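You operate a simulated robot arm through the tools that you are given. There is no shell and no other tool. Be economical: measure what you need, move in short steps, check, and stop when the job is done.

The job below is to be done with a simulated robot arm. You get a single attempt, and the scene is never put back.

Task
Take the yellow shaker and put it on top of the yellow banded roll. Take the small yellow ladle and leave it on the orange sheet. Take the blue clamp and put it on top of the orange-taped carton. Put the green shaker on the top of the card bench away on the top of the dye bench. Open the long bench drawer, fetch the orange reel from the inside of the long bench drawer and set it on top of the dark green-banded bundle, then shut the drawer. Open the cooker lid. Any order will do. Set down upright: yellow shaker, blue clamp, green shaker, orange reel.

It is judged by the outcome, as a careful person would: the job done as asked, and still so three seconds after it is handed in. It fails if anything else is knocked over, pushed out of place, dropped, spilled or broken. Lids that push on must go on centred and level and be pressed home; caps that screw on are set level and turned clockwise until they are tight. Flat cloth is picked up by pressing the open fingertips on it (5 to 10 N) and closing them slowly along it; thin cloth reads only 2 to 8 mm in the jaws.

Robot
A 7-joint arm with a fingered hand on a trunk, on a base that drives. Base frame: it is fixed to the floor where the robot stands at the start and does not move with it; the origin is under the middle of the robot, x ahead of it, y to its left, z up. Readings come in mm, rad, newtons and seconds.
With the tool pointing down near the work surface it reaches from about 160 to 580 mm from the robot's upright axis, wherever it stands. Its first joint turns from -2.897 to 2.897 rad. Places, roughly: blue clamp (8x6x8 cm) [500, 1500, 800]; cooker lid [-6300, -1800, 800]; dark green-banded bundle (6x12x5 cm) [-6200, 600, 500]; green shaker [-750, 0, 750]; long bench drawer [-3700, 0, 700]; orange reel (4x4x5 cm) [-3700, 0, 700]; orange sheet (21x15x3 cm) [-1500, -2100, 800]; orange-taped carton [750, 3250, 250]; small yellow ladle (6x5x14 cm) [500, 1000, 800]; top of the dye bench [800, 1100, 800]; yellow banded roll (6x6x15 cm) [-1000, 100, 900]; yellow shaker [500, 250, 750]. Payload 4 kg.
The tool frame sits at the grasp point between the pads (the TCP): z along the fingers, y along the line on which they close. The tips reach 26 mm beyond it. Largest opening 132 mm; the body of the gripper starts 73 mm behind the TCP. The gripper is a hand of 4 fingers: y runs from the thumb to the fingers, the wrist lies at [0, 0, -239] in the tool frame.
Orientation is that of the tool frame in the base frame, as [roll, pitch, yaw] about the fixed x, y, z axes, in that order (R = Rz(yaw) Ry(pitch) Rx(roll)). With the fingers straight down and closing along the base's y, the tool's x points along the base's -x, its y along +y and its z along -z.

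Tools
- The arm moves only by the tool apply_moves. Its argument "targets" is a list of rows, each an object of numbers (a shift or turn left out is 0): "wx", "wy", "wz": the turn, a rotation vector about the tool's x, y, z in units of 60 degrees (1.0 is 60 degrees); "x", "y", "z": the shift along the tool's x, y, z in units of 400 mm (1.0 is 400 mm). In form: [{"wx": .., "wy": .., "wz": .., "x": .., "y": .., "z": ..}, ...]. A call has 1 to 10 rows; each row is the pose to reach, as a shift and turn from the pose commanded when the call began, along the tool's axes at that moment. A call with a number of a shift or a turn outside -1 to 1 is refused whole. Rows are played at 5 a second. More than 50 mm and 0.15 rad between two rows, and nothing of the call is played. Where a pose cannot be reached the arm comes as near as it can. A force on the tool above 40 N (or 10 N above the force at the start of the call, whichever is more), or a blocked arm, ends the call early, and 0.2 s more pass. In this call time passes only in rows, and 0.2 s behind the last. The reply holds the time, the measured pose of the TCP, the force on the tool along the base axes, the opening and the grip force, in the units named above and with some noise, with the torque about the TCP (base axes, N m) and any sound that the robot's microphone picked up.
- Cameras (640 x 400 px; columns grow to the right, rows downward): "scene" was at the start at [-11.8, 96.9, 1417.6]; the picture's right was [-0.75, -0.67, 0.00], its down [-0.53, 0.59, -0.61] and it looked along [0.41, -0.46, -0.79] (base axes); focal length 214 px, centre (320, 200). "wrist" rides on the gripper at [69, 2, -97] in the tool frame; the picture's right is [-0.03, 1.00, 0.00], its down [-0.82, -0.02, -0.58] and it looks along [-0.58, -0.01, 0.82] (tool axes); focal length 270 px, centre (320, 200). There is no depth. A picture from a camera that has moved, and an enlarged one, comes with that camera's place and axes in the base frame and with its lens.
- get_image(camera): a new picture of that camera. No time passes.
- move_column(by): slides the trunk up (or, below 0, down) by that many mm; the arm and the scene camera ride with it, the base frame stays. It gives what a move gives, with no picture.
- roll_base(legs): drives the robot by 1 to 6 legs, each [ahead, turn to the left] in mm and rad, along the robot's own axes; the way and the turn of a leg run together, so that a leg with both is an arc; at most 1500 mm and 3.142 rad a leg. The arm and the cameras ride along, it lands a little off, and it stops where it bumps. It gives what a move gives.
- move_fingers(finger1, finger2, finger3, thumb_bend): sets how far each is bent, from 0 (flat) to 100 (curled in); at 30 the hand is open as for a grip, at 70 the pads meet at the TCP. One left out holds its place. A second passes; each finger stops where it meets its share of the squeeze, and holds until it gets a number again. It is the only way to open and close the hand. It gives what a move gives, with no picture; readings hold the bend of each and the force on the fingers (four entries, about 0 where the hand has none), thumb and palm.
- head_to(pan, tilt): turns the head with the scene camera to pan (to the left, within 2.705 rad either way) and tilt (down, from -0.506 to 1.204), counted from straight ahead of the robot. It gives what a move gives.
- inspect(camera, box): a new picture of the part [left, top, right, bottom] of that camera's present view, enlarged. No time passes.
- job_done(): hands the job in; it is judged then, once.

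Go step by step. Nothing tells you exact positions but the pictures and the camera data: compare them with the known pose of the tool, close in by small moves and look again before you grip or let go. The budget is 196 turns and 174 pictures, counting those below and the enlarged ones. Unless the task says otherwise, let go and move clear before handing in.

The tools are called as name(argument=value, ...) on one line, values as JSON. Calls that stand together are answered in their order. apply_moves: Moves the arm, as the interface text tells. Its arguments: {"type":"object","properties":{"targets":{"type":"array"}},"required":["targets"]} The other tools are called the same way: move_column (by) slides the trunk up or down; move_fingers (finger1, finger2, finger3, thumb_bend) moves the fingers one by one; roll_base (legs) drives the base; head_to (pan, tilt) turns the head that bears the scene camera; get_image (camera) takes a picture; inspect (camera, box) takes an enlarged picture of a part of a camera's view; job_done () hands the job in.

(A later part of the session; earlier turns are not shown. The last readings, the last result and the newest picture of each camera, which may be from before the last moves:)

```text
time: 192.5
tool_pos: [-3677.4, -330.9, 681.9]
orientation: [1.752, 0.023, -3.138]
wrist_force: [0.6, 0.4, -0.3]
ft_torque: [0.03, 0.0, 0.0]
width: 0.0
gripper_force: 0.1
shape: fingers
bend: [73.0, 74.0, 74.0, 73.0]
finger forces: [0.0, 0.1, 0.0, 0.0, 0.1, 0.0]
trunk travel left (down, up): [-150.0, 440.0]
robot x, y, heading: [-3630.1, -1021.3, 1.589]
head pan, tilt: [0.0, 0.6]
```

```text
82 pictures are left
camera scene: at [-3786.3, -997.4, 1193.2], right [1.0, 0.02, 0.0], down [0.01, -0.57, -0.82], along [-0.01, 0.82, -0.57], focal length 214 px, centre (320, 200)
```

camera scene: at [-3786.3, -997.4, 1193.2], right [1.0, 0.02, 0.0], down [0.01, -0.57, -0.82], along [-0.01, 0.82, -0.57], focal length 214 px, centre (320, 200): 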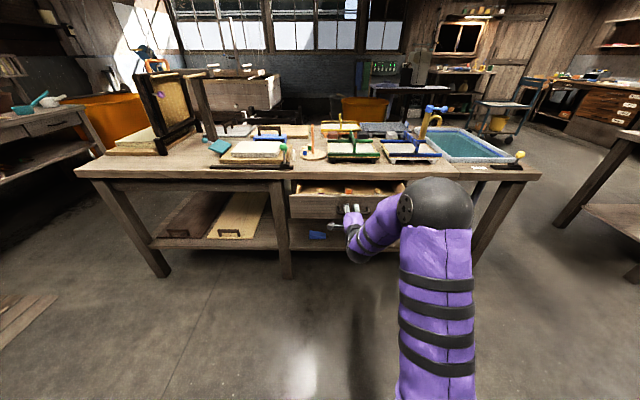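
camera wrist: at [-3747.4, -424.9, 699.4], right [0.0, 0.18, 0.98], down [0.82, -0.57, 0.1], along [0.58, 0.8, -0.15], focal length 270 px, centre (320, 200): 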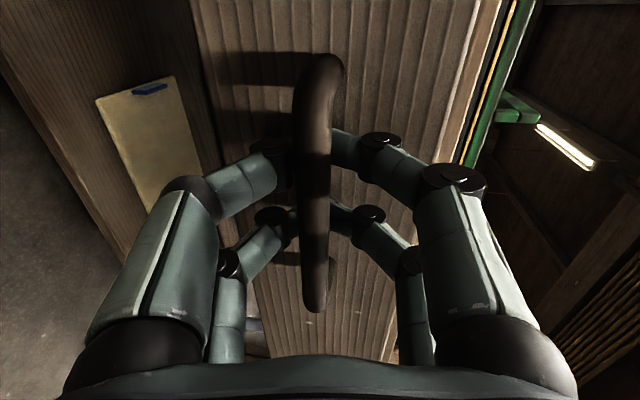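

The drawer is coming out with the hand. I'll pull another 100 mm and look inside.

roll_base(legs=[[-100, 0]])

inspect(camera="scene", box=[260, 140, 440, 250])

```text
time: 193.7
tool_pos: [-3675.1, -428.2, 682.4]
orientation: [1.75, 0.022, -3.142]
wrist_force: [0.5, 0.2, 0.6]
ft_torque: [0.0, -0.03, 0.03]
width: 0.0
gripper_force: 0.1
shape: fingers
bend: [73.0, 74.0, 74.0, 73.0]
finger forces: [0.0, 0.0, 0.1, 0.0, 0.0, 0.0]
trunk travel left (down, up): [-150.0, 440.0]
robot x, y, heading: [-3627.7, -1120.4, 1.59]
head pan, tilt: [0.0, 0.6]
```

```text
3.56 times, centred on (350, 195) of scene
camera zoom: at [-3784.6, -1096.7, 1193.2], right [1.0, 0.02, 0.0], down [0.01, -0.57, -0.82], along [-0.01, 0.82, -0.57], focal length 763 px, centre (213, 218)
```

zoom: 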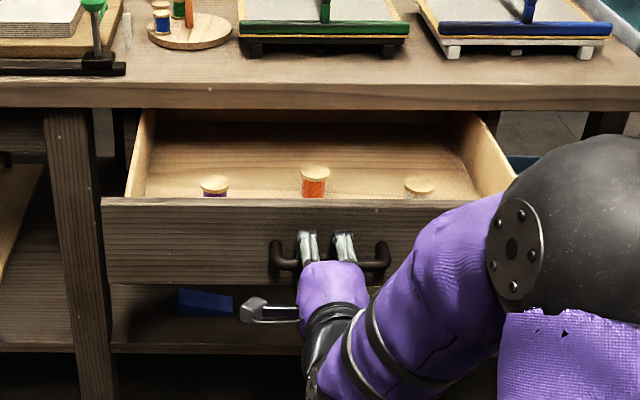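

The orange reel is visible at about (-3668, -300) inside the open drawer. I'll unhook, back the hand off, raise the trunk and turn the tool down again.

move_fingers(finger1=54, finger2=54, finger3=54, thumb_bend=54)

apply_moves(targets=[{"z": -0.1}, {"z": -0.2}, {"z": -0.3}, {"z": -0.4}])

move_column(by=250)

apply_moves(targets=[{"wx": 0.125, "z": -0.01}, {"wx": 0.25, "z": -0.02}, {"wx": 0.375, "z": -0.03}, {"wx": 0.5, "z": -0.04}, {"wx": 0.625, "z": -0.05}, {"wx": 0.75, "z": -0.06}, {"wx": 0.875, "z": -0.06}])

apply_moves(targets=[{"wx": 0.11}, {"wx": 0.22}, {"wx": 0.34}, {"wx": 0.452}])

get_image(camera="scene")

```text
time: 194.7
tool_pos: [-3675.5, -430.0, 682.0]
orientation: [1.752, 0.021, -3.139]
wrist_force: [-0.4, -0.4, 0.3]
ft_torque: [0.0, 0.01, -0.02]
width: 51.6
gripper_force: 0.0
shape: fingers
bend: [54.0, 54.0, 54.0, 54.0]
finger forces: [0.1, 0.0, 0.0, 0.0, 0.0, 0.0]
trunk travel left (down, up): [-150.0, 440.0]
robot x, y, heading: [-3629.5, -1120.3, 1.586]
head pan, tilt: [0.0, 0.6]
```

```text
time: 195.7
tool_pos: [-3680.1, -562.8, 711.9]
orientation: [1.752, 0.022, -3.141]
wrist_force: [-0.7, 0.2, -0.2]
ft_torque: [-0.02, 0.01, 0.02]
width: 51.6
gripper_force: 0.0
shape: fingers
bend: [54.0, 54.0, 54.0, 54.0]
finger forces: [0.0, 0.0, 0.1, 0.0, 0.0, 0.0]
out of reach, approached as far as the arm can: row 4
trunk travel left (down, up): [-150.0, 440.0]
robot x, y, heading: [-3624.7, -1122.2, 1.59]
head pan, tilt: [0.0, 0.6]
```

```text
time: 198.2
tool_pos: [-3679.9, -560.9, 963.7]
orientation: [1.751, 0.023, -3.141]
wrist_force: [0.5, -0.1, -1.3]
ft_torque: [0.02, -0.01, 0.01]
width: 51.9
gripper_force: 0.0
shape: fingers
bend: [54.0, 54.0, 54.0, 54.0]
finger forces: [0.0, 0.0, 0.1, 0.1, 0.1, 0.0]
trunk travel left (down, up): [-400.0, 190.0]
robot x, y, heading: [-3624.9, -1123.2, 1.589]
head pan, tilt: [0.0, 0.6]
```

```text
time: 199.8
tool_pos: [-3677.0, -585.6, 967.5]
orientation: [2.665, 0.03, -3.14]
wrist_force: [-0.1, -0.4, 0.2]
ft_torque: [0.0, 0.04, -0.03]
width: 52.2
gripper_force: 0.0
shape: fingers
bend: [54.0, 54.0, 54.0, 54.0]
finger forces: [0.0, 0.1, 0.0, 0.1, 0.0, 0.1]
out of reach, approached as far as the arm can: row 5, 6
trunk travel left (down, up): [-400.0, 190.0]
robot x, y, heading: [-3631.2, -1121.0, 1.583]
head pan, tilt: [0.0, 0.6]
```

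```text
time: 200.8
tool_pos: [-3680.8, -586.9, 967.6]
orientation: [-3.139, 0.022, -3.14]
wrist_force: [-0.2, -0.1, 1.0]
ft_torque: [0.02, -0.01, -0.01]
width: 52.3
gripper_force: 0.1
shape: fingers
bend: [54.0, 54.0, 54.0, 54.0]
finger forces: [0.0, 0.0, 0.0, 0.1, 0.0, 0.1]
trunk travel left (down, up): [-400.0, 190.0]
robot x, y, heading: [-3629.1, -1120.2, 1.589]
head pan, tilt: [0.0, 0.6]
```

```text
80 pictures are left
camera scene: at [-3784.6, -1096.7, 1443.1], right [1.0, 0.02, 0.0], down [0.01, -0.57, -0.82], along [-0.01, 0.82, -0.57], focal length 214 px, centre (320, 200)
```

scene: 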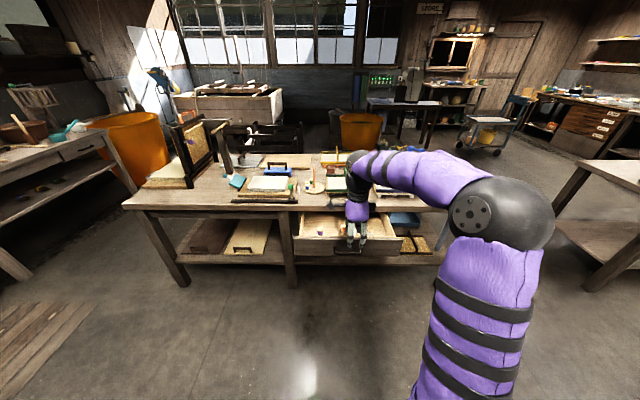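

The tool points down again. I'll drive ahead about 300 mm so the hand is over the reel.

roll_base(legs=[[295, 0]])

get_image(camera="wrist")

inspect(camera="scene", box=[260, 160, 440, 340])

```text
time: 202.9
tool_pos: [-3687.6, -290.2, 968.4]
orientation: [-3.141, 0.022, -3.137]
wrist_force: [0.0, 0.0, -0.5]
ft_torque: [0.0, -0.02, 0.02]
width: 52.1
gripper_force: 0.0
shape: fingers
bend: [54.0, 54.0, 54.0, 54.0]
finger forces: [0.0, 0.1, 0.0, 0.0, 0.0, 0.0]
trunk travel left (down, up): [-400.0, 190.0]
robot x, y, heading: [-3633.4, -827.1, 1.591]
head pan, tilt: [0.0, 0.6]
```

```text
79 pictures are left
camera wrist: at [-3758.9, -288.6, 1062.8], right [0.02, 1.0, 0.0], down [0.8, -0.02, 0.6], along [0.6, -0.01, -0.8], focal length 270 px, centre (320, 200)
```

wrist: 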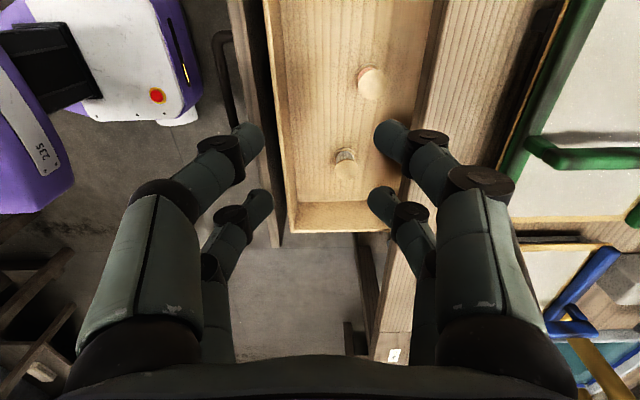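

```text
2.22 times, centred on (350, 250) of scene
camera zoom: at [-3790.1, -801.1, 1443.1], right [1.0, 0.02, 0.0], down [0.01, -0.57, -0.82], along [-0.02, 0.82, -0.57], focal length 477 px, centre (253, 89)
```

zoom: 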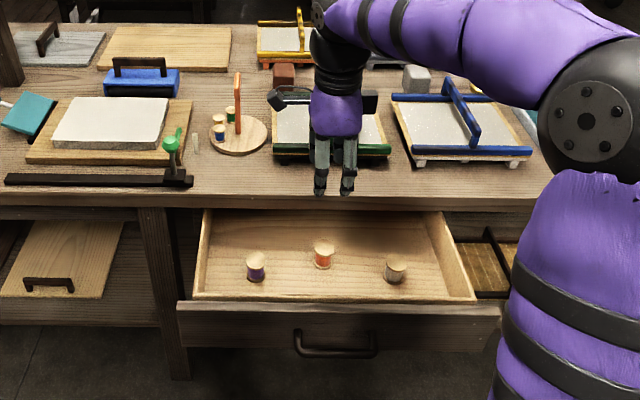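

The orange reel is at about (-3669, -222, top 682), too close to the bench edge (y≈-191) for the hand. I'll dip the closed fingers into the drawer behind its front panel and drive back a little to open it further.

move_fingers(finger1=70, finger2=70, finger3=70, thumb_bend=70)

apply_moves(targets=[{"y": -0.05, "z": 0.1}, {"y": -0.05, "z": 0.2}, {"y": -0.05, "z": 0.3}, {"y": -0.05, "z": 0.4}, {"y": -0.05, "z": 0.5}, {"y": -0.05, "z": 0.57}, {"y": -0.05, "z": 0.63}])

get_image(camera="wrist")

inspect(camera="scene", box=[280, 180, 440, 280])

```text
time: 203.9
tool_pos: [-3688.2, -290.0, 967.6]
orientation: [-3.141, 0.024, -3.136]
wrist_force: [-0.2, -0.6, 0.1]
ft_torque: [-0.01, -0.01, -0.01]
width: 1.6
gripper_force: 0.2
shape: fingers
bend: [70.0, 70.0, 70.0, 70.0]
finger forces: [0.1, 0.0, 0.0, 0.0, 0.1, 0.0]
trunk travel left (down, up): [-400.0, 190.0]
robot x, y, heading: [-3635.5, -823.7, 1.59]
head pan, tilt: [0.0, 0.6]
```

```text
time: 205.5
tool_pos: [-3682.7, -310.5, 714.3]
orientation: [3.14, 0.023, -3.138]
wrist_force: [0.9, -0.7, 0.2]
ft_torque: [-0.02, 0.0, -0.01]
width: 1.4
gripper_force: 0.0
shape: fingers
bend: [70.0, 70.0, 70.0, 70.0]
finger forces: [0.0, 0.0, 0.0, 0.1, 0.0, 0.0]
trunk travel left (down, up): [-400.0, 190.0]
robot x, y, heading: [-3634.4, -826.2, 1.593]
head pan, tilt: [0.0, 0.6]
```

```text
77 pictures are left
camera wrist: at [-3754.2, -308.9, 810.5], right [0.02, 1.0, 0.0], down [0.8, -0.02, 0.6], along [0.6, -0.01, -0.8], focal length 270 px, centre (320, 200)
```

wrist: 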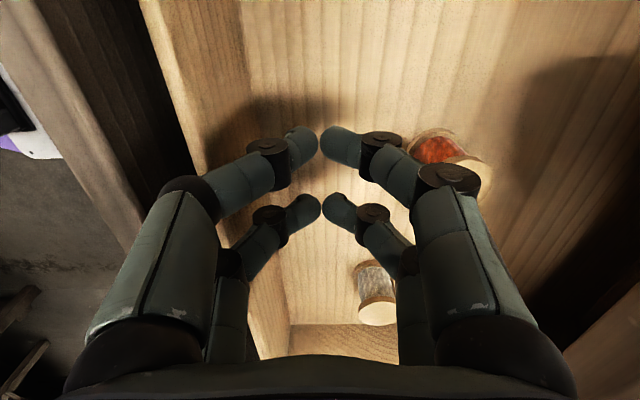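

```text
4.00 times, centred on (360, 230) of scene
camera zoom: at [-3790.1, -801.2, 1443.1], right [1.0, 0.02, 0.0], down [0.01, -0.56, -0.82], along [-0.02, 0.82, -0.57], focal length 858 px, centre (160, 80)
```

zoom: 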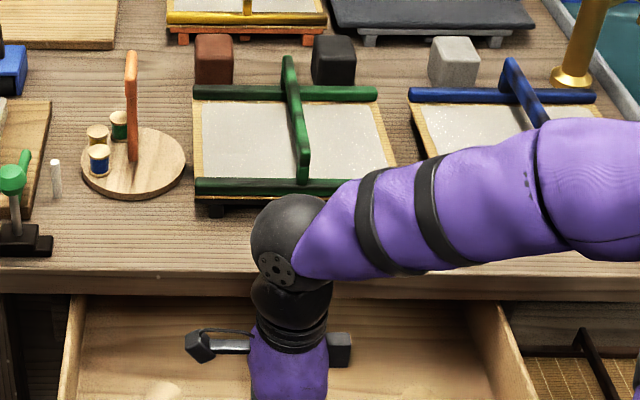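

The closed fingers are inside the drawer behind the front panel. I'll drive back gently.

roll_base(legs=[[-95, 0]])

get_image(camera="wrist")

```text
time: 206.7
tool_pos: [-3681.1, -384.1, 723.2]
orientation: [3.105, 0.02, -3.139]
wrist_force: [1.0, 13.0, 11.5]
ft_torque: [-0.21, 0.0, 0.09]
width: 0.1
gripper_force: 9.0
shape: fingers
bend: [69.0, 66.0, 72.0, 72.0]
finger forces: [0.0, 0.0, 10.8, 0.1, 6.5, 0.1]
trunk travel left (down, up): [-400.0, 190.0]
robot x, y, heading: [-3633.0, -914.0, 1.591]
head pan, tilt: [0.0, 0.6]
stopped in leg 1: the force on the tool passed its limit at 44 N (the readings are from after the stop); the commanded pose is now the measured one
```

```text
75 pictures are left
camera wrist: at [-3752.8, -385.2, 818.9], right [0.02, 1.0, 0.04], down [0.81, -0.04, 0.59], along [0.59, 0.02, -0.81], focal length 270 px, centre (320, 200)
```

wrist: 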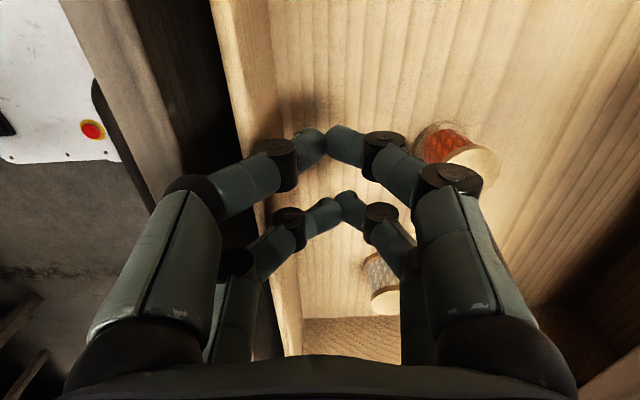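

The drawer slid out about 70 mm further, possibly to its stop, and the reel is now at about y=-293. I'll ease off, lift out and level the hand above the reel.

apply_moves(targets=[{"y": 0.04, "wx": 0.015}, {"y": 0.06, "z": -0.08, "wx": 0.034}, {"y": 0.06, "z": -0.18, "wx": 0.034}, {"y": 0.12, "z": -0.28, "wx": 0.034}, {"y": 0.22, "z": -0.38, "wx": 0.034}])

move_fingers(finger1=44, finger2=44, finger3=44, thumb_bend=44)

get_image(camera="wrist")

inspect(camera="scene", box=[260, 160, 440, 340])

```text
refused: row 5 steps farther than a row can; nothing moved
```

```text
time: 207.1
tool_pos: [-3681.5, -373.0, 727.8]
orientation: [3.082, 0.014, -3.14]
wrist_force: [1.1, 33.4, 14.7]
ft_torque: [-0.16, 0.25, -0.22]
width: 51.2
gripper_force: 19.0
shape: fingers
bend: [44.0, 44.0, 49.0, 53.0]
finger forces: [0.0, 0.1, 8.7, 0.0, 28.2, 0.1]
trunk travel left (down, up): [-400.0, 190.0]
robot x, y, heading: [-3634.6, -913.6, 1.597]
head pan, tilt: [0.0, 0.6]
stopped: the force on the tool passed its limit at 42 N (the readings are from after the stop); the commanded pose is now the measured one
```

```text
74 pictures are left
camera wrist: at [-3752.5, -376.5, 823.4], right [0.02, 1.0, 0.06], down [0.81, -0.05, 0.59], along [0.59, 0.04, -0.81], focal length 270 px, centre (320, 200)
```

wrist: 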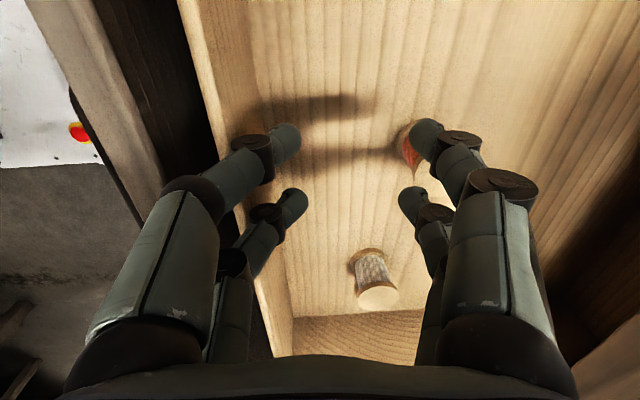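

```text
2.22 times, centred on (350, 250) of scene
camera zoom: at [-3788.1, -885.1, 1443.0], right [1.0, 0.02, 0.0], down [0.01, -0.57, -0.82], along [-0.02, 0.82, -0.57], focal length 477 px, centre (253, 89)
```

zoom: 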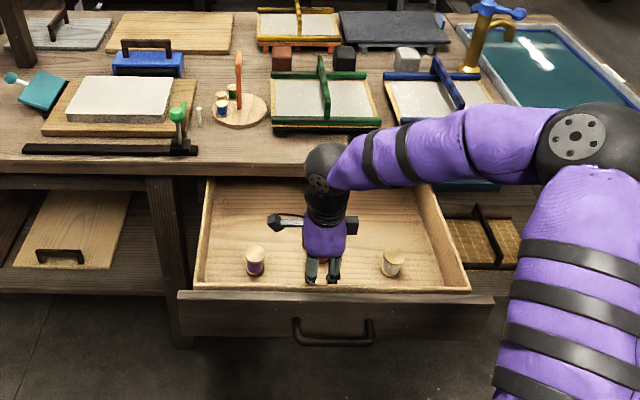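

The fingers opened while still inside the drawer, because the lift was refused. I'll close them slightly to release the pressure, then lift straight up.

move_fingers(finger1=62, finger2=62, finger3=62, thumb_bend=66)

apply_moves(targets=[{"z": -0.08, "wx": 0.03}, {"z": -0.17, "wx": 0.058}, {"z": -0.26, "wx": 0.058}])

get_image(camera="wrist")

inspect(camera="scene", box=[260, 160, 440, 340])

```text
time: 208.1
tool_pos: [-3681.6, -379.8, 724.9]
orientation: [3.097, 0.018, -3.138]
wrist_force: [1.7, 13.3, 13.0]
ft_torque: [-0.28, -0.15, 0.1]
width: 15.3
gripper_force: 10.1
shape: fingers
bend: [62.0, 62.0, 68.0, 68.0]
finger forces: [0.0, 0.0, 12.3, 0.0, 5.7, 0.0]
trunk travel left (down, up): [-400.0, 190.0]
robot x, y, heading: [-3633.1, -911.4, 1.592]
head pan, tilt: [0.0, 0.6]
```

```text
time: 208.9
tool_pos: [-3682.3, -387.7, 827.9]
orientation: [-3.122, 0.017, -3.138]
wrist_force: [-0.9, 0.5, -0.6]
ft_torque: [-0.01, 0.01, -0.01]
width: 19.8
gripper_force: 0.1
shape: fingers
bend: [62.0, 62.0, 62.0, 66.0]
finger forces: [0.1, 0.0, 0.0, 0.0, 0.0, 0.0]
trunk travel left (down, up): [-400.0, 190.0]
robot x, y, heading: [-3632.1, -918.6, 1.594]
head pan, tilt: [0.0, 0.6]
```

```text
72 pictures are left
camera wrist: at [-3753.2, -382.6, 923.4], right [0.02, 1.0, -0.02], down [0.81, -0.01, 0.59], along [0.59, -0.03, -0.81], focal length 270 px, centre (320, 200)
```

wrist: 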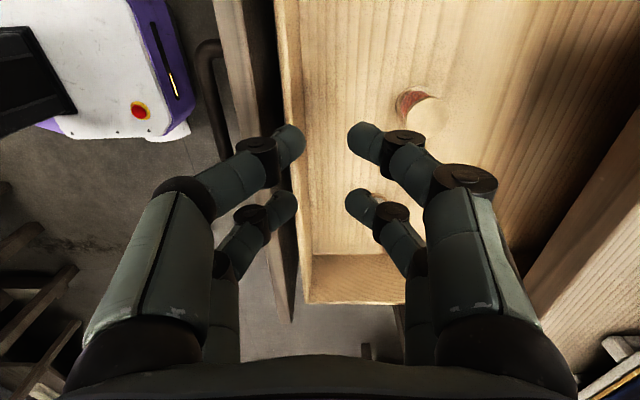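

```text
2.22 times, centred on (350, 250) of scene
camera zoom: at [-3788.4, -887.6, 1443.1], right [1.0, 0.02, 0.0], down [0.01, -0.56, -0.82], along [-0.02, 0.82, -0.57], focal length 477 px, centre (253, 89)
```

zoom: 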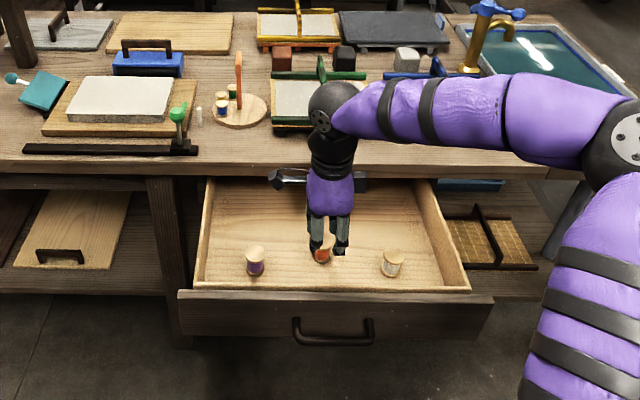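

The reel is undisturbed at about (-3668, -293). I'll move over it, open and check.

apply_moves(targets=[{"x": -0.015, "y": 0.1, "wx": -0.01}, {"x": -0.035, "y": 0.2, "wx": -0.018}, {"x": -0.035, "y": 0.2375, "z": 0.07, "wx": -0.018}])

move_fingers(finger1=46, finger2=46, finger3=46, thumb_bend=46)

get_image(camera="wrist")

```text
time: 209.7
tool_pos: [-3668.3, -291.1, 802.8]
orientation: [3.137, 0.017, -3.141]
wrist_force: [0.4, -0.1, 0.8]
ft_torque: [0.04, 0.02, 0.0]
width: 20.0
gripper_force: 0.1
shape: fingers
bend: [62.0, 62.0, 62.0, 66.0]
finger forces: [0.0, 0.0, 0.1, 0.0, 0.0, 0.1]
trunk travel left (down, up): [-400.0, 190.0]
robot x, y, heading: [-3634.8, -912.7, 1.592]
head pan, tilt: [0.0, 0.6]
```

```text
time: 210.7
tool_pos: [-3669.4, -289.4, 801.5]
orientation: [3.138, 0.018, -3.137]
wrist_force: [0.4, -0.2, -0.2]
ft_torque: [0.01, 0.03, -0.03]
width: 78.9
gripper_force: 0.0
shape: fingers
bend: [46.0, 46.0, 46.0, 46.0]
finger forces: [0.1, 0.0, 0.0, 0.0, 0.0, 0.0]
trunk travel left (down, up): [-400.0, 190.0]
robot x, y, heading: [-3631.2, -912.2, 1.591]
head pan, tilt: [0.0, 0.6]
```

```text
70 pictures are left
camera wrist: at [-3739.7, -288.5, 897.8], right [0.02, 1.0, 0.0], down [0.81, -0.02, 0.59], along [0.59, -0.01, -0.81], focal length 270 px, centre (320, 200)
```

wrist: 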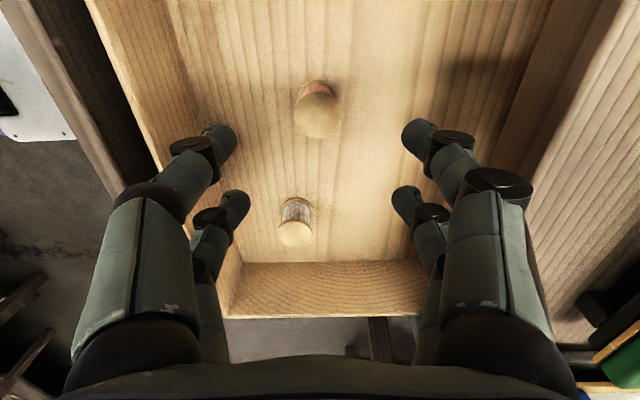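

The reel is directly below. I'll descend to grip height and close.

apply_moves(targets=[{"x": -0.008, "z": 0.1}, {"x": -0.008, "z": 0.2}, {"x": -0.008, "z": 0.3}, {"x": -0.008, "z": 0.34}])

get_image(camera="wrist")

```text
time: 211.7
tool_pos: [-3662.7, -287.8, 669.3]
orientation: [3.131, 0.019, -3.139]
wrist_force: [2.1, 2.9, 23.3]
ft_torque: [-1.14, 0.34, 0.06]
width: 80.3
gripper_force: 11.9
shape: fingers
bend: [46.0, 46.0, 46.0, 46.0]
finger forces: [0.0, 0.0, 3.2, 0.1, 19.5, 0.0]
trunk travel left (down, up): [-400.0, 190.0]
robot x, y, heading: [-3634.0, -915.6, 1.594]
head pan, tilt: [0.0, 0.6]
```

```text
69 pictures are left
camera wrist: at [-3733.9, -286.6, 765.1], right [0.02, 1.0, 0.01], down [0.81, -0.02, 0.59], along [0.59, -0.01, -0.81], focal length 270 px, centre (320, 200)
```

wrist: 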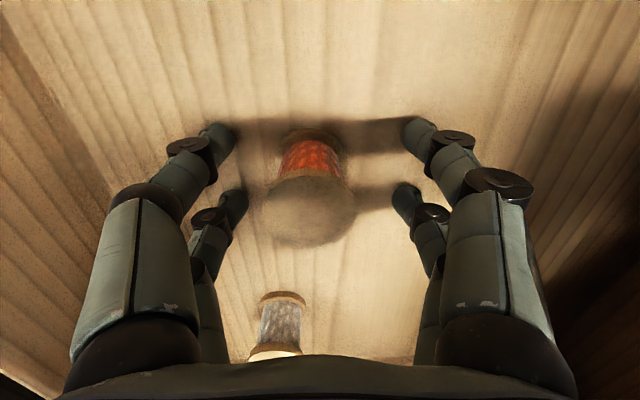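

The fingertips touch the drawer floor. I'll raise 8 mm and close.

apply_moves(targets=[{"z": -0.02, "y": -0.005}])

move_fingers(finger1=72, finger2=72, finger3=72, thumb_bend=72)

get_image(camera="wrist")

```text
time: 212.1
tool_pos: [-3663.8, -292.8, 671.6]
orientation: [3.138, 0.017, -3.138]
wrist_force: [-0.2, -0.5, -0.3]
ft_torque: [0.03, -0.02, -0.01]
width: 79.1
gripper_force: 0.0
shape: fingers
bend: [46.0, 46.0, 46.0, 46.0]
finger forces: [0.0, 0.1, 0.0, 0.0, 0.0, 0.1]
trunk travel left (down, up): [-400.0, 190.0]
robot x, y, heading: [-3632.1, -912.1, 1.595]
head pan, tilt: [0.0, 0.6]
```

```text
time: 213.1
tool_pos: [-3663.0, -292.0, 672.4]
orientation: [3.138, 0.018, -3.139]
wrist_force: [0.5, 0.1, -0.3]
ft_torque: [0.04, -0.01, 0.0]
width: 4.8
gripper_force: 7.2
shape: fingers
bend: [70.0, 70.0, 70.0, 69.0]
finger forces: [3.5, 3.8, 3.1, 0.0, 3.6, 0.0]
trunk travel left (down, up): [-400.0, 190.0]
robot x, y, heading: [-3631.8, -916.5, 1.592]
head pan, tilt: [0.0, 0.6]
```

```text
68 pictures are left
camera wrist: at [-3734.1, -290.4, 768.5], right [0.02, 1.0, 0.0], down [0.81, -0.02, 0.59], along [0.59, -0.01, -0.81], focal length 270 px, centre (320, 200)
```

wrist: 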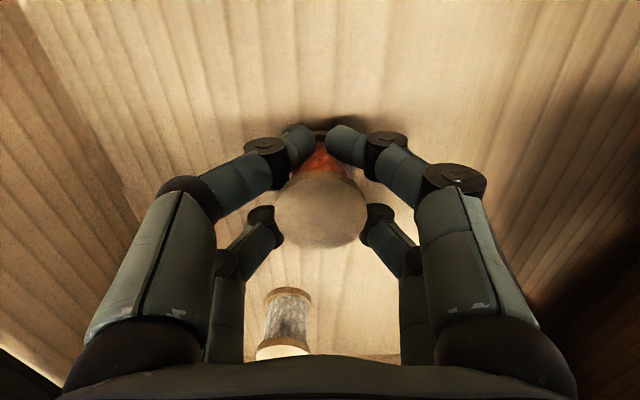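

All the fingers grip the reel lightly. I'll firm up a bit, then lift.

move_fingers(finger1=80, finger2=80, finger3=80, thumb_bend=80)

apply_moves(targets=[{"z": -0.03}, {"z": -0.1}, {"z": -0.2}, {"z": -0.3}, {"z": -0.42}, {"z": -0.54}, {"z": -0.66}, {"z": -0.78}])

get_image(camera="wrist")

```text
time: 214.1
tool_pos: [-3663.2, -291.7, 673.1]
orientation: [3.139, 0.017, -3.138]
wrist_force: [0.7, 0.3, -0.6]
ft_torque: [0.0, 0.0, 0.05]
width: 0.2
gripper_force: 20.0
shape: fingers
bend: [72.0, 72.0, 72.0, 74.0]
finger forces: [8.7, 10.4, 7.8, 0.1, 11.9, 0.0]
trunk travel left (down, up): [-400.0, 190.0]
robot x, y, heading: [-3635.4, -914.1, 1.592]
head pan, tilt: [0.0, 0.6]
```

```text
time: 215.9
tool_pos: [-3668.0, -291.4, 983.3]
orientation: [3.138, 0.019, -3.139]
wrist_force: [-0.6, 0.7, -1.2]
ft_torque: [0.01, 0.02, -0.01]
width: 0.0
gripper_force: 19.9
shape: fingers
bend: [73.0, 72.0, 72.0, 74.0]
finger forces: [9.3, 10.6, 7.8, 0.0, 12.1, 0.0]
trunk travel left (down, up): [-400.0, 190.0]
robot x, y, heading: [-3634.2, -910.8, 1.591]
head pan, tilt: [0.0, 0.6]
```

```text
67 pictures are left
camera wrist: at [-3739.2, -289.8, 1078.9], right [0.02, 1.0, 0.0], down [0.81, -0.02, 0.59], along [0.59, -0.01, -0.81], focal length 270 px, centre (320, 200)
```

wrist: 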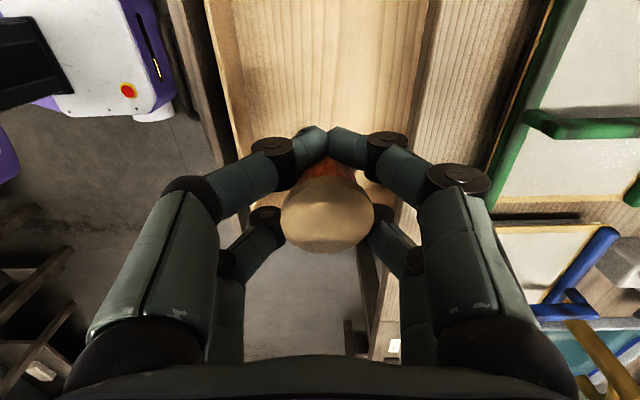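

The reel is lifted. I'll close the drawer on my way back. Now I'll back off and drive west to find the green-banded bundle near (-6200, 600).

roll_base(legs=[[-250, 0], [0, 1.571], [1400, 0]])

head_to(pan=-0.9, tilt=0.45)

get_image(camera="scene")

head_to(pan=0.3, tilt=0.45)

get_image(camera="scene")

```text
time: 228.4
tool_pos: [-5634.1, -1189.2, 983.1]
orientation: [3.136, 0.015, -1.593]
wrist_force: [-0.8, -0.5, -0.5]
ft_torque: [0.03, 0.0, 0.01]
width: 0.0
gripper_force: 19.6
shape: fingers
bend: [73.0, 72.0, 72.0, 74.0]
finger forces: [9.4, 10.8, 6.7, 0.0, 11.9, 0.0]
trunk travel left (down, up): [-400.0, 190.0]
robot x, y, heading: [-5009.9, -1170.3, 3.136]
head pan, tilt: [0.0, 0.6]
```

```text
time: 229.6
tool_pos: [-5634.9, -1188.7, 982.9]
orientation: [3.138, 0.017, -1.594]
wrist_force: [0.5, -0.1, -0.4]
ft_torque: [0.01, 0.0, -0.03]
width: 0.0
gripper_force: 20.1
shape: fingers
bend: [73.0, 72.0, 72.0, 74.0]
finger forces: [9.5, 10.9, 6.6, 0.0, 11.9, 0.0]
trunk travel left (down, up): [-400.0, 190.0]
robot x, y, heading: [-5014.6, -1168.5, 3.134]
head pan, tilt: [-0.901, 0.45]
```

```text
66 pictures are left
camera scene: at [-5011.4, -1250.3, 1456.7], right [0.79, 0.62, 0.0], down [0.27, -0.34, -0.9], along [-0.56, 0.71, -0.44], focal length 214 px, centre (320, 200)
```

scene: 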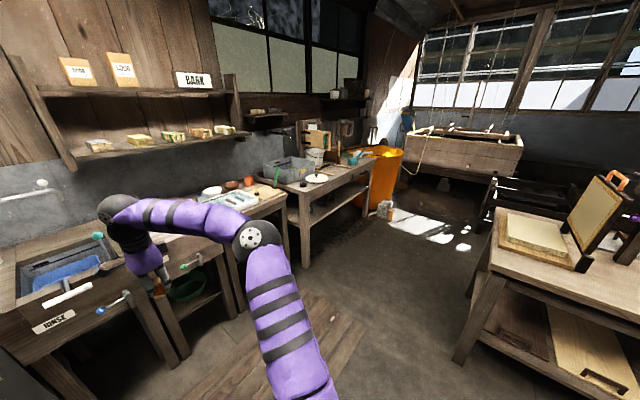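

```text
time: 231.0
tool_pos: [-5633.9, -1188.5, 981.9]
orientation: [3.138, 0.018, -1.595]
wrist_force: [0.2, 0.6, -1.1]
ft_torque: [0.01, 0.04, 0.01]
width: 0.0
gripper_force: 19.5
shape: fingers
bend: [73.0, 72.0, 72.0, 74.0]
finger forces: [9.6, 10.8, 6.6, 0.1, 12.0, 0.0]
trunk travel left (down, up): [-400.0, 190.0]
robot x, y, heading: [-5013.3, -1167.4, 3.134]
head pan, tilt: [0.3, 0.45]
```

```text
65 pictures are left
camera scene: at [-5042.6, -1349.2, 1456.7], right [-0.29, 0.96, 0.0], down [0.42, 0.13, -0.9], along [-0.86, -0.26, -0.44], focal length 214 px, centre (320, 200)
```

scene: 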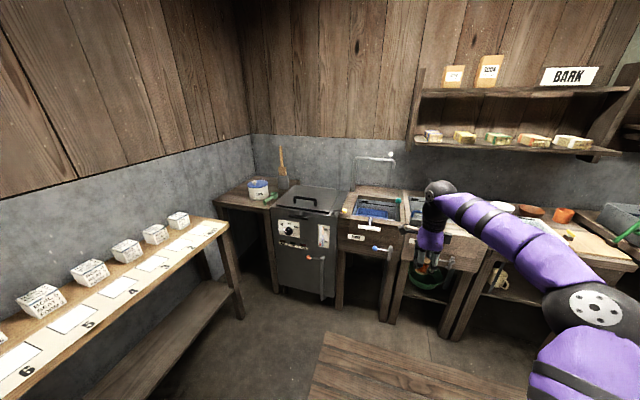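

I see the bark shelf and fibre bench to the north and the grey cooker to the south-west. I'll drive up +y to look for the green-banded bundle.

roll_base(legs=[[0, -1.571], [1250, 0]])

head_to(pan=1.1, tilt=0.6)

get_image(camera="scene")

```text
time: 239.9
tool_pos: [-5001.4, 336.0, 982.1]
orientation: [3.137, 0.019, 3.098]
wrist_force: [-0.3, 0.6, 0.4]
ft_torque: [-0.03, 0.01, 0.0]
width: 0.0
gripper_force: 18.9
shape: fingers
bend: [73.0, 72.0, 73.0, 75.0]
finger forces: [9.6, 11.2, 5.9, 0.0, 11.9, 0.1]
trunk travel left (down, up): [-400.0, 190.0]
robot x, y, heading: [-4997.2, -287.8, 1.541]
head pan, tilt: [0.3, 0.45]
stopped in leg 2: the robot was blocked; the commanded pose is now the measured one
```

```text
time: 241.1
tool_pos: [-5001.1, 335.8, 983.6]
orientation: [3.139, 0.017, 3.099]
wrist_force: [0.0, -0.1, 1.1]
ft_torque: [0.0, 0.0, -0.01]
width: 0.1
gripper_force: 20.0
shape: fingers
bend: [73.0, 72.0, 73.0, 75.0]
finger forces: [9.6, 11.2, 6.0, 0.0, 11.7, 0.0]
trunk travel left (down, up): [-400.0, 190.0]
robot x, y, heading: [-4991.7, -288.7, 1.539]
head pan, tilt: [1.1, 0.6]
```

```text
64 pictures are left
camera scene: at [-5229.3, -299.8, 1443.1], right [0.48, 0.88, 0.0], down [0.49, -0.27, -0.83], along [-0.72, 0.4, -0.56], focal length 214 px, centre (320, 200)
```

scene: 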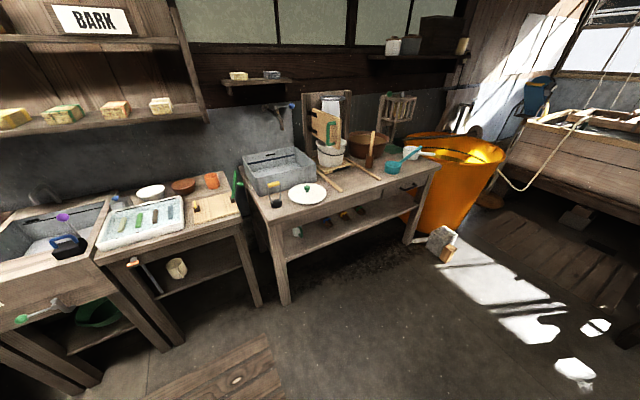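

The robot was stopped by something ahead. I'll look in front, and zoom under the fibre bench for the bundle.

inspect(camera="scene", box=[270, 180, 430, 260])

head_to(pan=0.0, tilt=0.8)

get_image(camera="scene")

```text
4.00 times, centred on (350, 220) of scene
camera zoom: at [-5229.3, -299.8, 1443.1], right [0.48, 0.88, 0.0], down [0.49, -0.27, -0.83], along [-0.72, 0.4, -0.56], focal length 858 px, centre (200, 120)
```

zoom: 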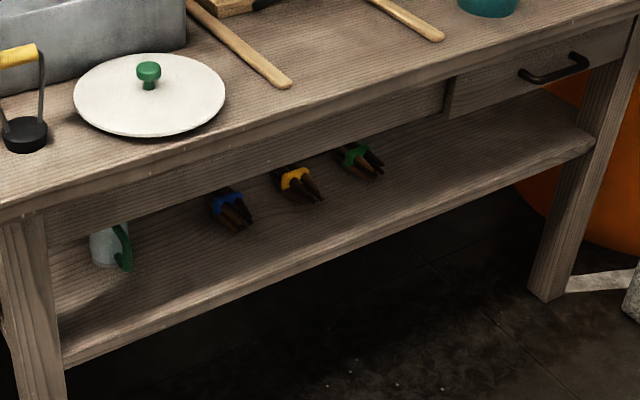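

```text
time: 242.4
tool_pos: [-5001.8, 335.7, 982.0]
orientation: [3.139, 0.018, 3.098]
wrist_force: [-0.2, -0.5, -0.6]
ft_torque: [0.03, 0.02, -0.01]
width: 0.1
gripper_force: 18.8
shape: fingers
bend: [73.0, 72.0, 73.0, 75.0]
finger forces: [9.7, 11.3, 5.9, 0.1, 11.9, 0.0]
trunk travel left (down, up): [-400.0, 190.0]
robot x, y, heading: [-4994.8, -285.0, 1.54]
head pan, tilt: [0.0, 0.799]
```

```text
62 pictures are left
camera scene: at [-5149.3, -261.8, 1426.3], right [1.0, -0.03, 0.0], down [-0.02, -0.72, -0.7], along [0.02, 0.7, -0.72], focal length 214 px, centre (320, 200)
```

scene: 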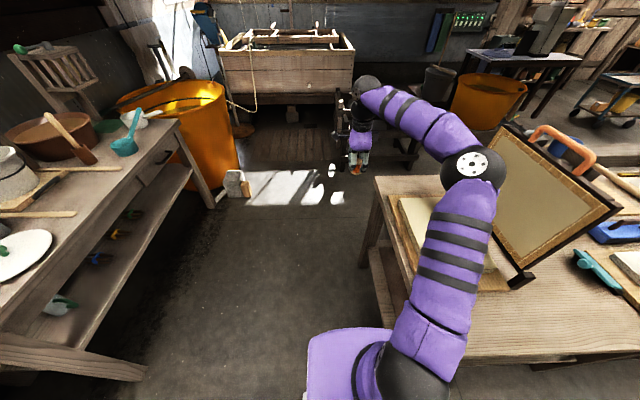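

The bundle with the green band lies on the fibre bench's lower shelf, under the top, at about (-6176, 550, 520). It has to be reached with the tool horizontal, so I must re-grip the reel from the side. I'll set it upright on the free front-left part of the long bench first.

roll_base(legs=[[-560, 0.03], [0, -1.571], [310, 0], [0, 1.571]])

get_image(camera="scene")

get_image(camera="wrist")

```text
time: 255.8
tool_pos: [-4728.0, -235.0, 982.1]
orientation: [3.139, 0.016, 3.136]
wrist_force: [-0.1, -0.4, -0.1]
ft_torque: [0.0, 0.0, 0.03]
width: 0.0
gripper_force: 19.4
shape: fingers
bend: [73.0, 72.0, 73.0, 75.0]
finger forces: [10.3, 11.8, 5.1, 0.0, 11.9, 0.1]
trunk travel left (down, up): [-400.0, 190.0]
robot x, y, heading: [-4699.1, -855.5, 1.579]
head pan, tilt: [0.0, 0.799]
```

```text
61 pictures are left
camera scene: at [-4854.2, -836.2, 1426.3], right [1.0, 0.01, 0.0], down [0.0, -0.72, -0.7], along [0.0, 0.7, -0.72], focal length 214 px, centre (320, 200)
```

scene: 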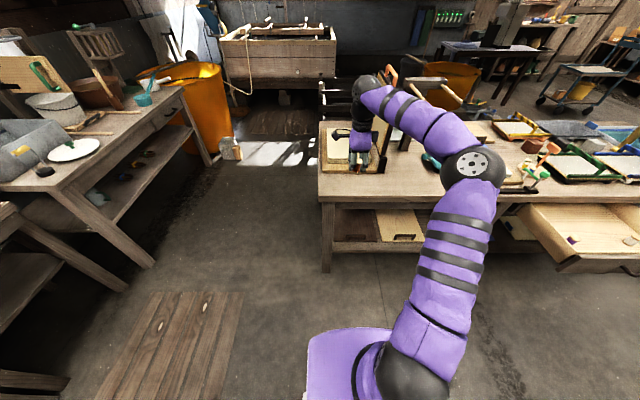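

```text
60 pictures are left
camera wrist: at [-4799.4, -231.7, 1078.0], right [0.03, 1.0, 0.0], down [0.81, -0.03, 0.59], along [0.59, -0.02, -0.81], focal length 270 px, centre (320, 200)
```

wrist: 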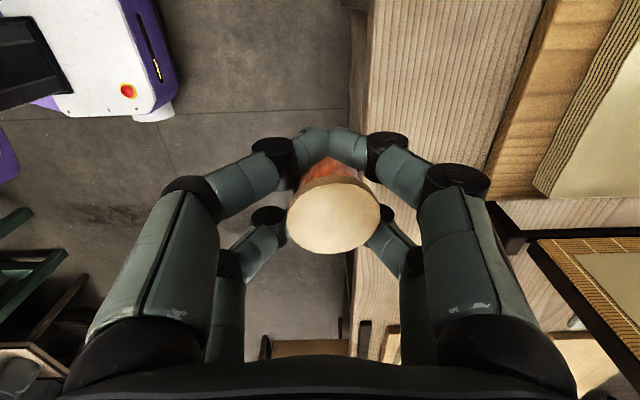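

The strip of free wood runs from y≈-188 to -51. I'll drive ahead 110 mm and lower the reel there.

roll_base(legs=[[110, 0]])

apply_moves(targets=[{"z": 0.1}, {"z": 0.2}, {"z": 0.3}, {"z": 0.34}])

apply_moves(targets=[{"z": 0.01}, {"z": 0.02}])

get_image(camera="wrist")

```text
time: 257.0
tool_pos: [-4729.0, -125.6, 982.5]
orientation: [3.138, 0.017, 3.136]
wrist_force: [0.6, -0.6, -0.7]
ft_torque: [0.02, -0.02, 0.02]
width: 0.0
gripper_force: 19.7
shape: fingers
bend: [73.0, 72.0, 73.0, 75.0]
finger forces: [10.4, 11.8, 5.1, 0.1, 12.1, 0.1]
trunk travel left (down, up): [-400.0, 190.0]
robot x, y, heading: [-4700.8, -744.3, 1.576]
head pan, tilt: [0.0, 0.799]
```

```text
time: 258.0
tool_pos: [-4726.8, -124.6, 845.3]
orientation: [3.138, 0.018, 3.133]
wrist_force: [0.6, 0.2, -0.6]
ft_torque: [0.01, -0.01, 0.01]
width: 0.0
gripper_force: 20.0
shape: fingers
bend: [73.0, 72.0, 73.0, 75.0]
finger forces: [10.7, 11.9, 5.1, 0.0, 12.0, 0.0]
trunk travel left (down, up): [-400.0, 190.0]
robot x, y, heading: [-4700.6, -746.8, 1.575]
head pan, tilt: [0.0, 0.799]
```

```text
time: 258.6
tool_pos: [-4725.7, -123.9, 838.2]
orientation: [3.139, 0.019, 3.134]
wrist_force: [0.5, -0.1, -1.1]
ft_torque: [0.01, 0.04, -0.01]
width: 0.0
gripper_force: 20.0
shape: fingers
bend: [73.0, 72.0, 73.0, 75.0]
finger forces: [10.6, 11.9, 5.1, 0.1, 12.0, 0.1]
trunk travel left (down, up): [-400.0, 190.0]
robot x, y, heading: [-4701.4, -747.1, 1.577]
head pan, tilt: [0.0, 0.799]
```

```text
59 pictures are left
camera wrist: at [-4797.4, -122.1, 934.1], right [0.03, 1.0, 0.0], down [0.81, -0.03, 0.59], along [0.59, -0.02, -0.81], focal length 270 px, centre (320, 200)
```

wrist: 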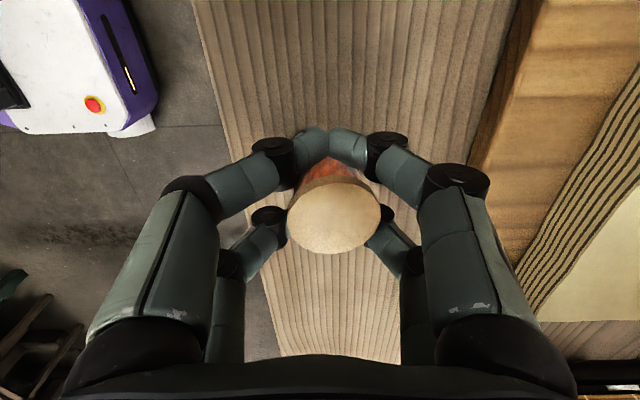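

I'll step down to contact.

apply_moves(targets=[{"z": 0.012}])

apply_moves(targets=[{"z": 0.01}])

apply_moves(targets=[{"z": 0.008}])

```text
time: 259.0
tool_pos: [-4726.0, -124.4, 834.1]
orientation: [3.137, 0.019, 3.134]
wrist_force: [-0.5, -0.4, -0.4]
ft_torque: [0.0, 0.05, 0.0]
width: 0.1
gripper_force: 20.3
shape: fingers
bend: [73.0, 72.0, 73.0, 75.0]
finger forces: [10.6, 11.9, 5.2, 0.1, 12.0, 0.1]
trunk travel left (down, up): [-400.0, 190.0]
robot x, y, heading: [-4701.8, -747.9, 1.574]
head pan, tilt: [0.0, 0.799]
```

```text
time: 259.4
tool_pos: [-4726.3, -123.1, 830.2]
orientation: [3.138, 0.019, 3.134]
wrist_force: [0.4, -0.9, -1.1]
ft_torque: [0.01, 0.01, 0.02]
width: 0.0
gripper_force: 19.8
shape: fingers
bend: [73.0, 72.0, 73.0, 75.0]
finger forces: [10.6, 11.8, 5.1, 0.0, 12.0, 0.0]
trunk travel left (down, up): [-400.0, 190.0]
robot x, y, heading: [-4700.0, -750.7, 1.58]
head pan, tilt: [0.0, 0.799]
```

```text
time: 259.8
tool_pos: [-4728.1, -125.9, 826.7]
orientation: [3.136, 0.019, 3.135]
wrist_force: [-0.2, -0.1, -0.5]
ft_torque: [0.01, -0.01, -0.03]
width: 0.1
gripper_force: 20.1
shape: fingers
bend: [73.0, 72.0, 73.0, 75.0]
finger forces: [10.6, 12.0, 5.2, 0.0, 12.0, 0.0]
trunk travel left (down, up): [-400.0, 190.0]
robot x, y, heading: [-4700.2, -748.3, 1.571]
head pan, tilt: [0.0, 0.799]
```

apply_moves(targets=[{"z": 0.008}])

apply_moves(targets=[{"z": 0.008}])

inspect(camera="wrist", box=[220, 100, 440, 280])

```text
time: 260.2
tool_pos: [-4727.4, -124.8, 822.7]
orientation: [3.141, 0.019, 3.134]
wrist_force: [0.2, -0.4, -0.8]
ft_torque: [-0.01, -0.03, -0.02]
width: 0.1
gripper_force: 19.9
shape: fingers
bend: [73.0, 72.0, 73.0, 75.0]
finger forces: [10.7, 11.9, 5.2, 0.0, 12.0, 0.1]
trunk travel left (down, up): [-400.0, 190.0]
robot x, y, heading: [-4697.4, -748.0, 1.573]
head pan, tilt: [0.0, 0.799]
```

```text
time: 260.6
tool_pos: [-4726.4, -126.0, 819.6]
orientation: [3.14, 0.016, 3.135]
wrist_force: [0.1, -0.7, -0.2]
ft_torque: [0.02, 0.02, 0.0]
width: 0.1
gripper_force: 19.6
shape: fingers
bend: [73.0, 72.0, 73.0, 75.0]
finger forces: [10.7, 12.1, 5.3, 0.1, 12.0, 0.0]
trunk travel left (down, up): [-400.0, 190.0]
robot x, y, heading: [-4701.2, -749.5, 1.577]
head pan, tilt: [0.0, 0.799]
```

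```text
2.22 times, centred on (330, 190) of wrist
camera zoom: at [-4797.9, -122.8, 915.1], right [0.03, 1.0, 0.0], down [0.81, -0.03, 0.59], along [0.59, -0.02, -0.81], focal length 601 px, centre (298, 222)
```

zoom: 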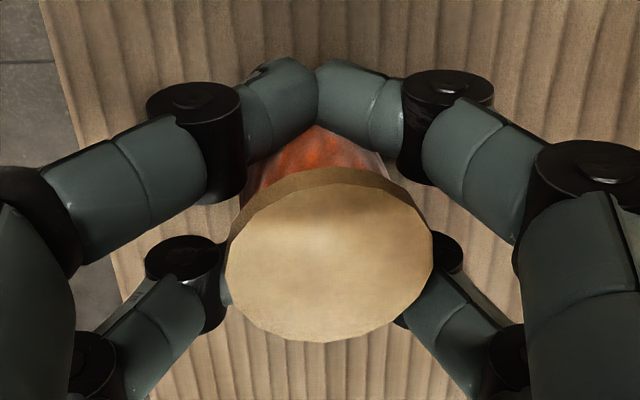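

No contact yet. I'll keep stepping.

apply_moves(targets=[{"z": 0.01}])

apply_moves(targets=[{"z": 0.008}])

apply_moves(targets=[{"z": 0.008}])

```text
time: 261.0
tool_pos: [-4727.2, -124.5, 815.7]
orientation: [3.138, 0.018, 3.134]
wrist_force: [-0.1, 0.2, -0.2]
ft_torque: [0.03, 0.0, 0.01]
width: 0.0
gripper_force: 20.0
shape: fingers
bend: [73.0, 72.0, 73.0, 75.0]
finger forces: [10.5, 12.1, 5.2, 0.0, 12.0, 0.2]
trunk travel left (down, up): [-400.0, 190.0]
robot x, y, heading: [-4701.6, -746.2, 1.58]
head pan, tilt: [0.0, 0.799]
```

```text
time: 261.4
tool_pos: [-4727.7, -124.7, 812.0]
orientation: [3.139, 0.018, 3.135]
wrist_force: [0.7, -0.3, 1.0]
ft_torque: [0.02, 0.0, 0.0]
width: 0.0
gripper_force: 21.2
shape: fingers
bend: [73.0, 72.0, 73.0, 75.0]
finger forces: [11.2, 12.4, 5.4, 0.0, 12.4, 0.0]
trunk travel left (down, up): [-400.0, 190.0]
robot x, y, heading: [-4699.1, -746.5, 1.578]
head pan, tilt: [0.0, 0.799]
```

```text
time: 261.8
tool_pos: [-4726.5, -124.1, 811.1]
orientation: [3.136, 0.017, 3.134]
wrist_force: [-0.2, -0.7, 9.8]
ft_torque: [0.18, -0.07, 0.0]
width: 0.0
gripper_force: 27.0
shape: fingers
bend: [73.0, 72.0, 73.0, 75.0]
finger forces: [14.7, 18.0, 6.5, 0.0, 15.1, 0.1]
trunk travel left (down, up): [-400.0, 190.0]
robot x, y, heading: [-4703.1, -745.3, 1.579]
head pan, tilt: [0.0, 0.799]
```

Contact at z≈812. I'll release the reel and rise.

apply_moves(targets=[{"z": -0.003}])

move_fingers(finger1=64, finger2=64, finger3=64, thumb_bend=65)

move_fingers(finger1=44, finger2=44, finger3=44, thumb_bend=44)

apply_moves(targets=[{"z": -0.1}, {"z": -0.2}, {"z": -0.3}, {"z": -0.4}])

get_image(camera="wrist")

```text
time: 262.2
tool_pos: [-4726.8, -124.5, 810.8]
orientation: [3.135, 0.015, 3.136]
wrist_force: [-1.6, 1.2, 9.1]
ft_torque: [0.22, -0.05, 0.06]
width: 0.0
gripper_force: 27.3
shape: fingers
bend: [73.0, 72.0, 73.0, 75.0]
finger forces: [15.4, 18.3, 6.1, 0.0, 14.6, 0.1]
trunk travel left (down, up): [-400.0, 190.0]
robot x, y, heading: [-4703.8, -749.8, 1.573]
head pan, tilt: [0.0, 0.799]
```

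```text
time: 263.2
tool_pos: [-4726.6, -125.6, 812.5]
orientation: [3.133, 0.016, 3.136]
wrist_force: [-3.3, 2.0, 33.6]
ft_torque: [0.21, -0.03, 0.0]
width: 10.9
gripper_force: 20.5
shape: fingers
bend: [71.0, 70.0, 70.0, 65.0]
finger forces: [18.6, 14.5, 8.7, 0.1, 0.0, 0.0]
trunk travel left (down, up): [-400.0, 190.0]
robot x, y, heading: [-4700.0, -747.7, 1.579]
head pan, tilt: [0.0, 0.799]
```

```text
time: 264.2
tool_pos: [-4726.6, -125.1, 812.1]
orientation: [3.136, 0.016, 3.135]
wrist_force: [1.7, 8.6, 37.3]
ft_torque: [-1.07, 0.74, -0.13]
width: 69.6
gripper_force: 19.1
shape: fingers
bend: [44.0, 44.0, 44.0, 50.0]
finger forces: [0.0, 0.1, 0.1, 0.0, 37.2, 0.0]
trunk travel left (down, up): [-400.0, 190.0]
robot x, y, heading: [-4699.8, -750.6, 1.578]
head pan, tilt: [0.0, 0.799]
```

```text
time: 265.2
tool_pos: [-4730.4, -123.8, 971.1]
orientation: [3.139, 0.018, 3.135]
wrist_force: [0.2, -0.8, -0.4]
ft_torque: [-0.03, -0.03, 0.0]
width: 85.7
gripper_force: 0.1
shape: fingers
bend: [44.0, 44.0, 44.0, 44.0]
finger forces: [0.0, 0.1, 0.1, 0.1, 0.0, 0.0]
trunk travel left (down, up): [-400.0, 190.0]
robot x, y, heading: [-4700.4, -748.4, 1.575]
head pan, tilt: [0.0, 0.799]
```

```text
57 pictures are left
camera wrist: at [-4801.0, -122.2, 1066.7], right [0.03, 1.0, 0.0], down [0.81, -0.03, 0.59], along [0.59, -0.02, -0.81], focal length 270 px, centre (320, 200)
```

wrist: 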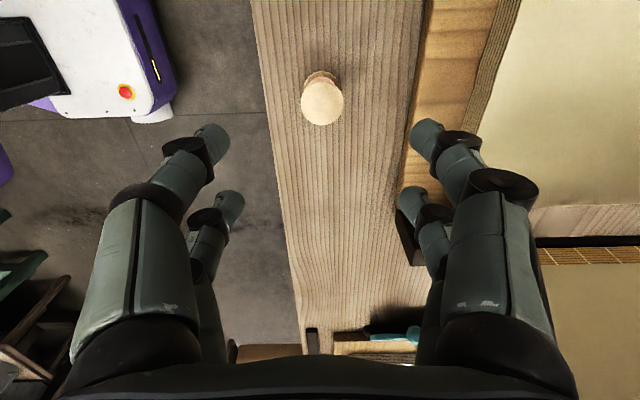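

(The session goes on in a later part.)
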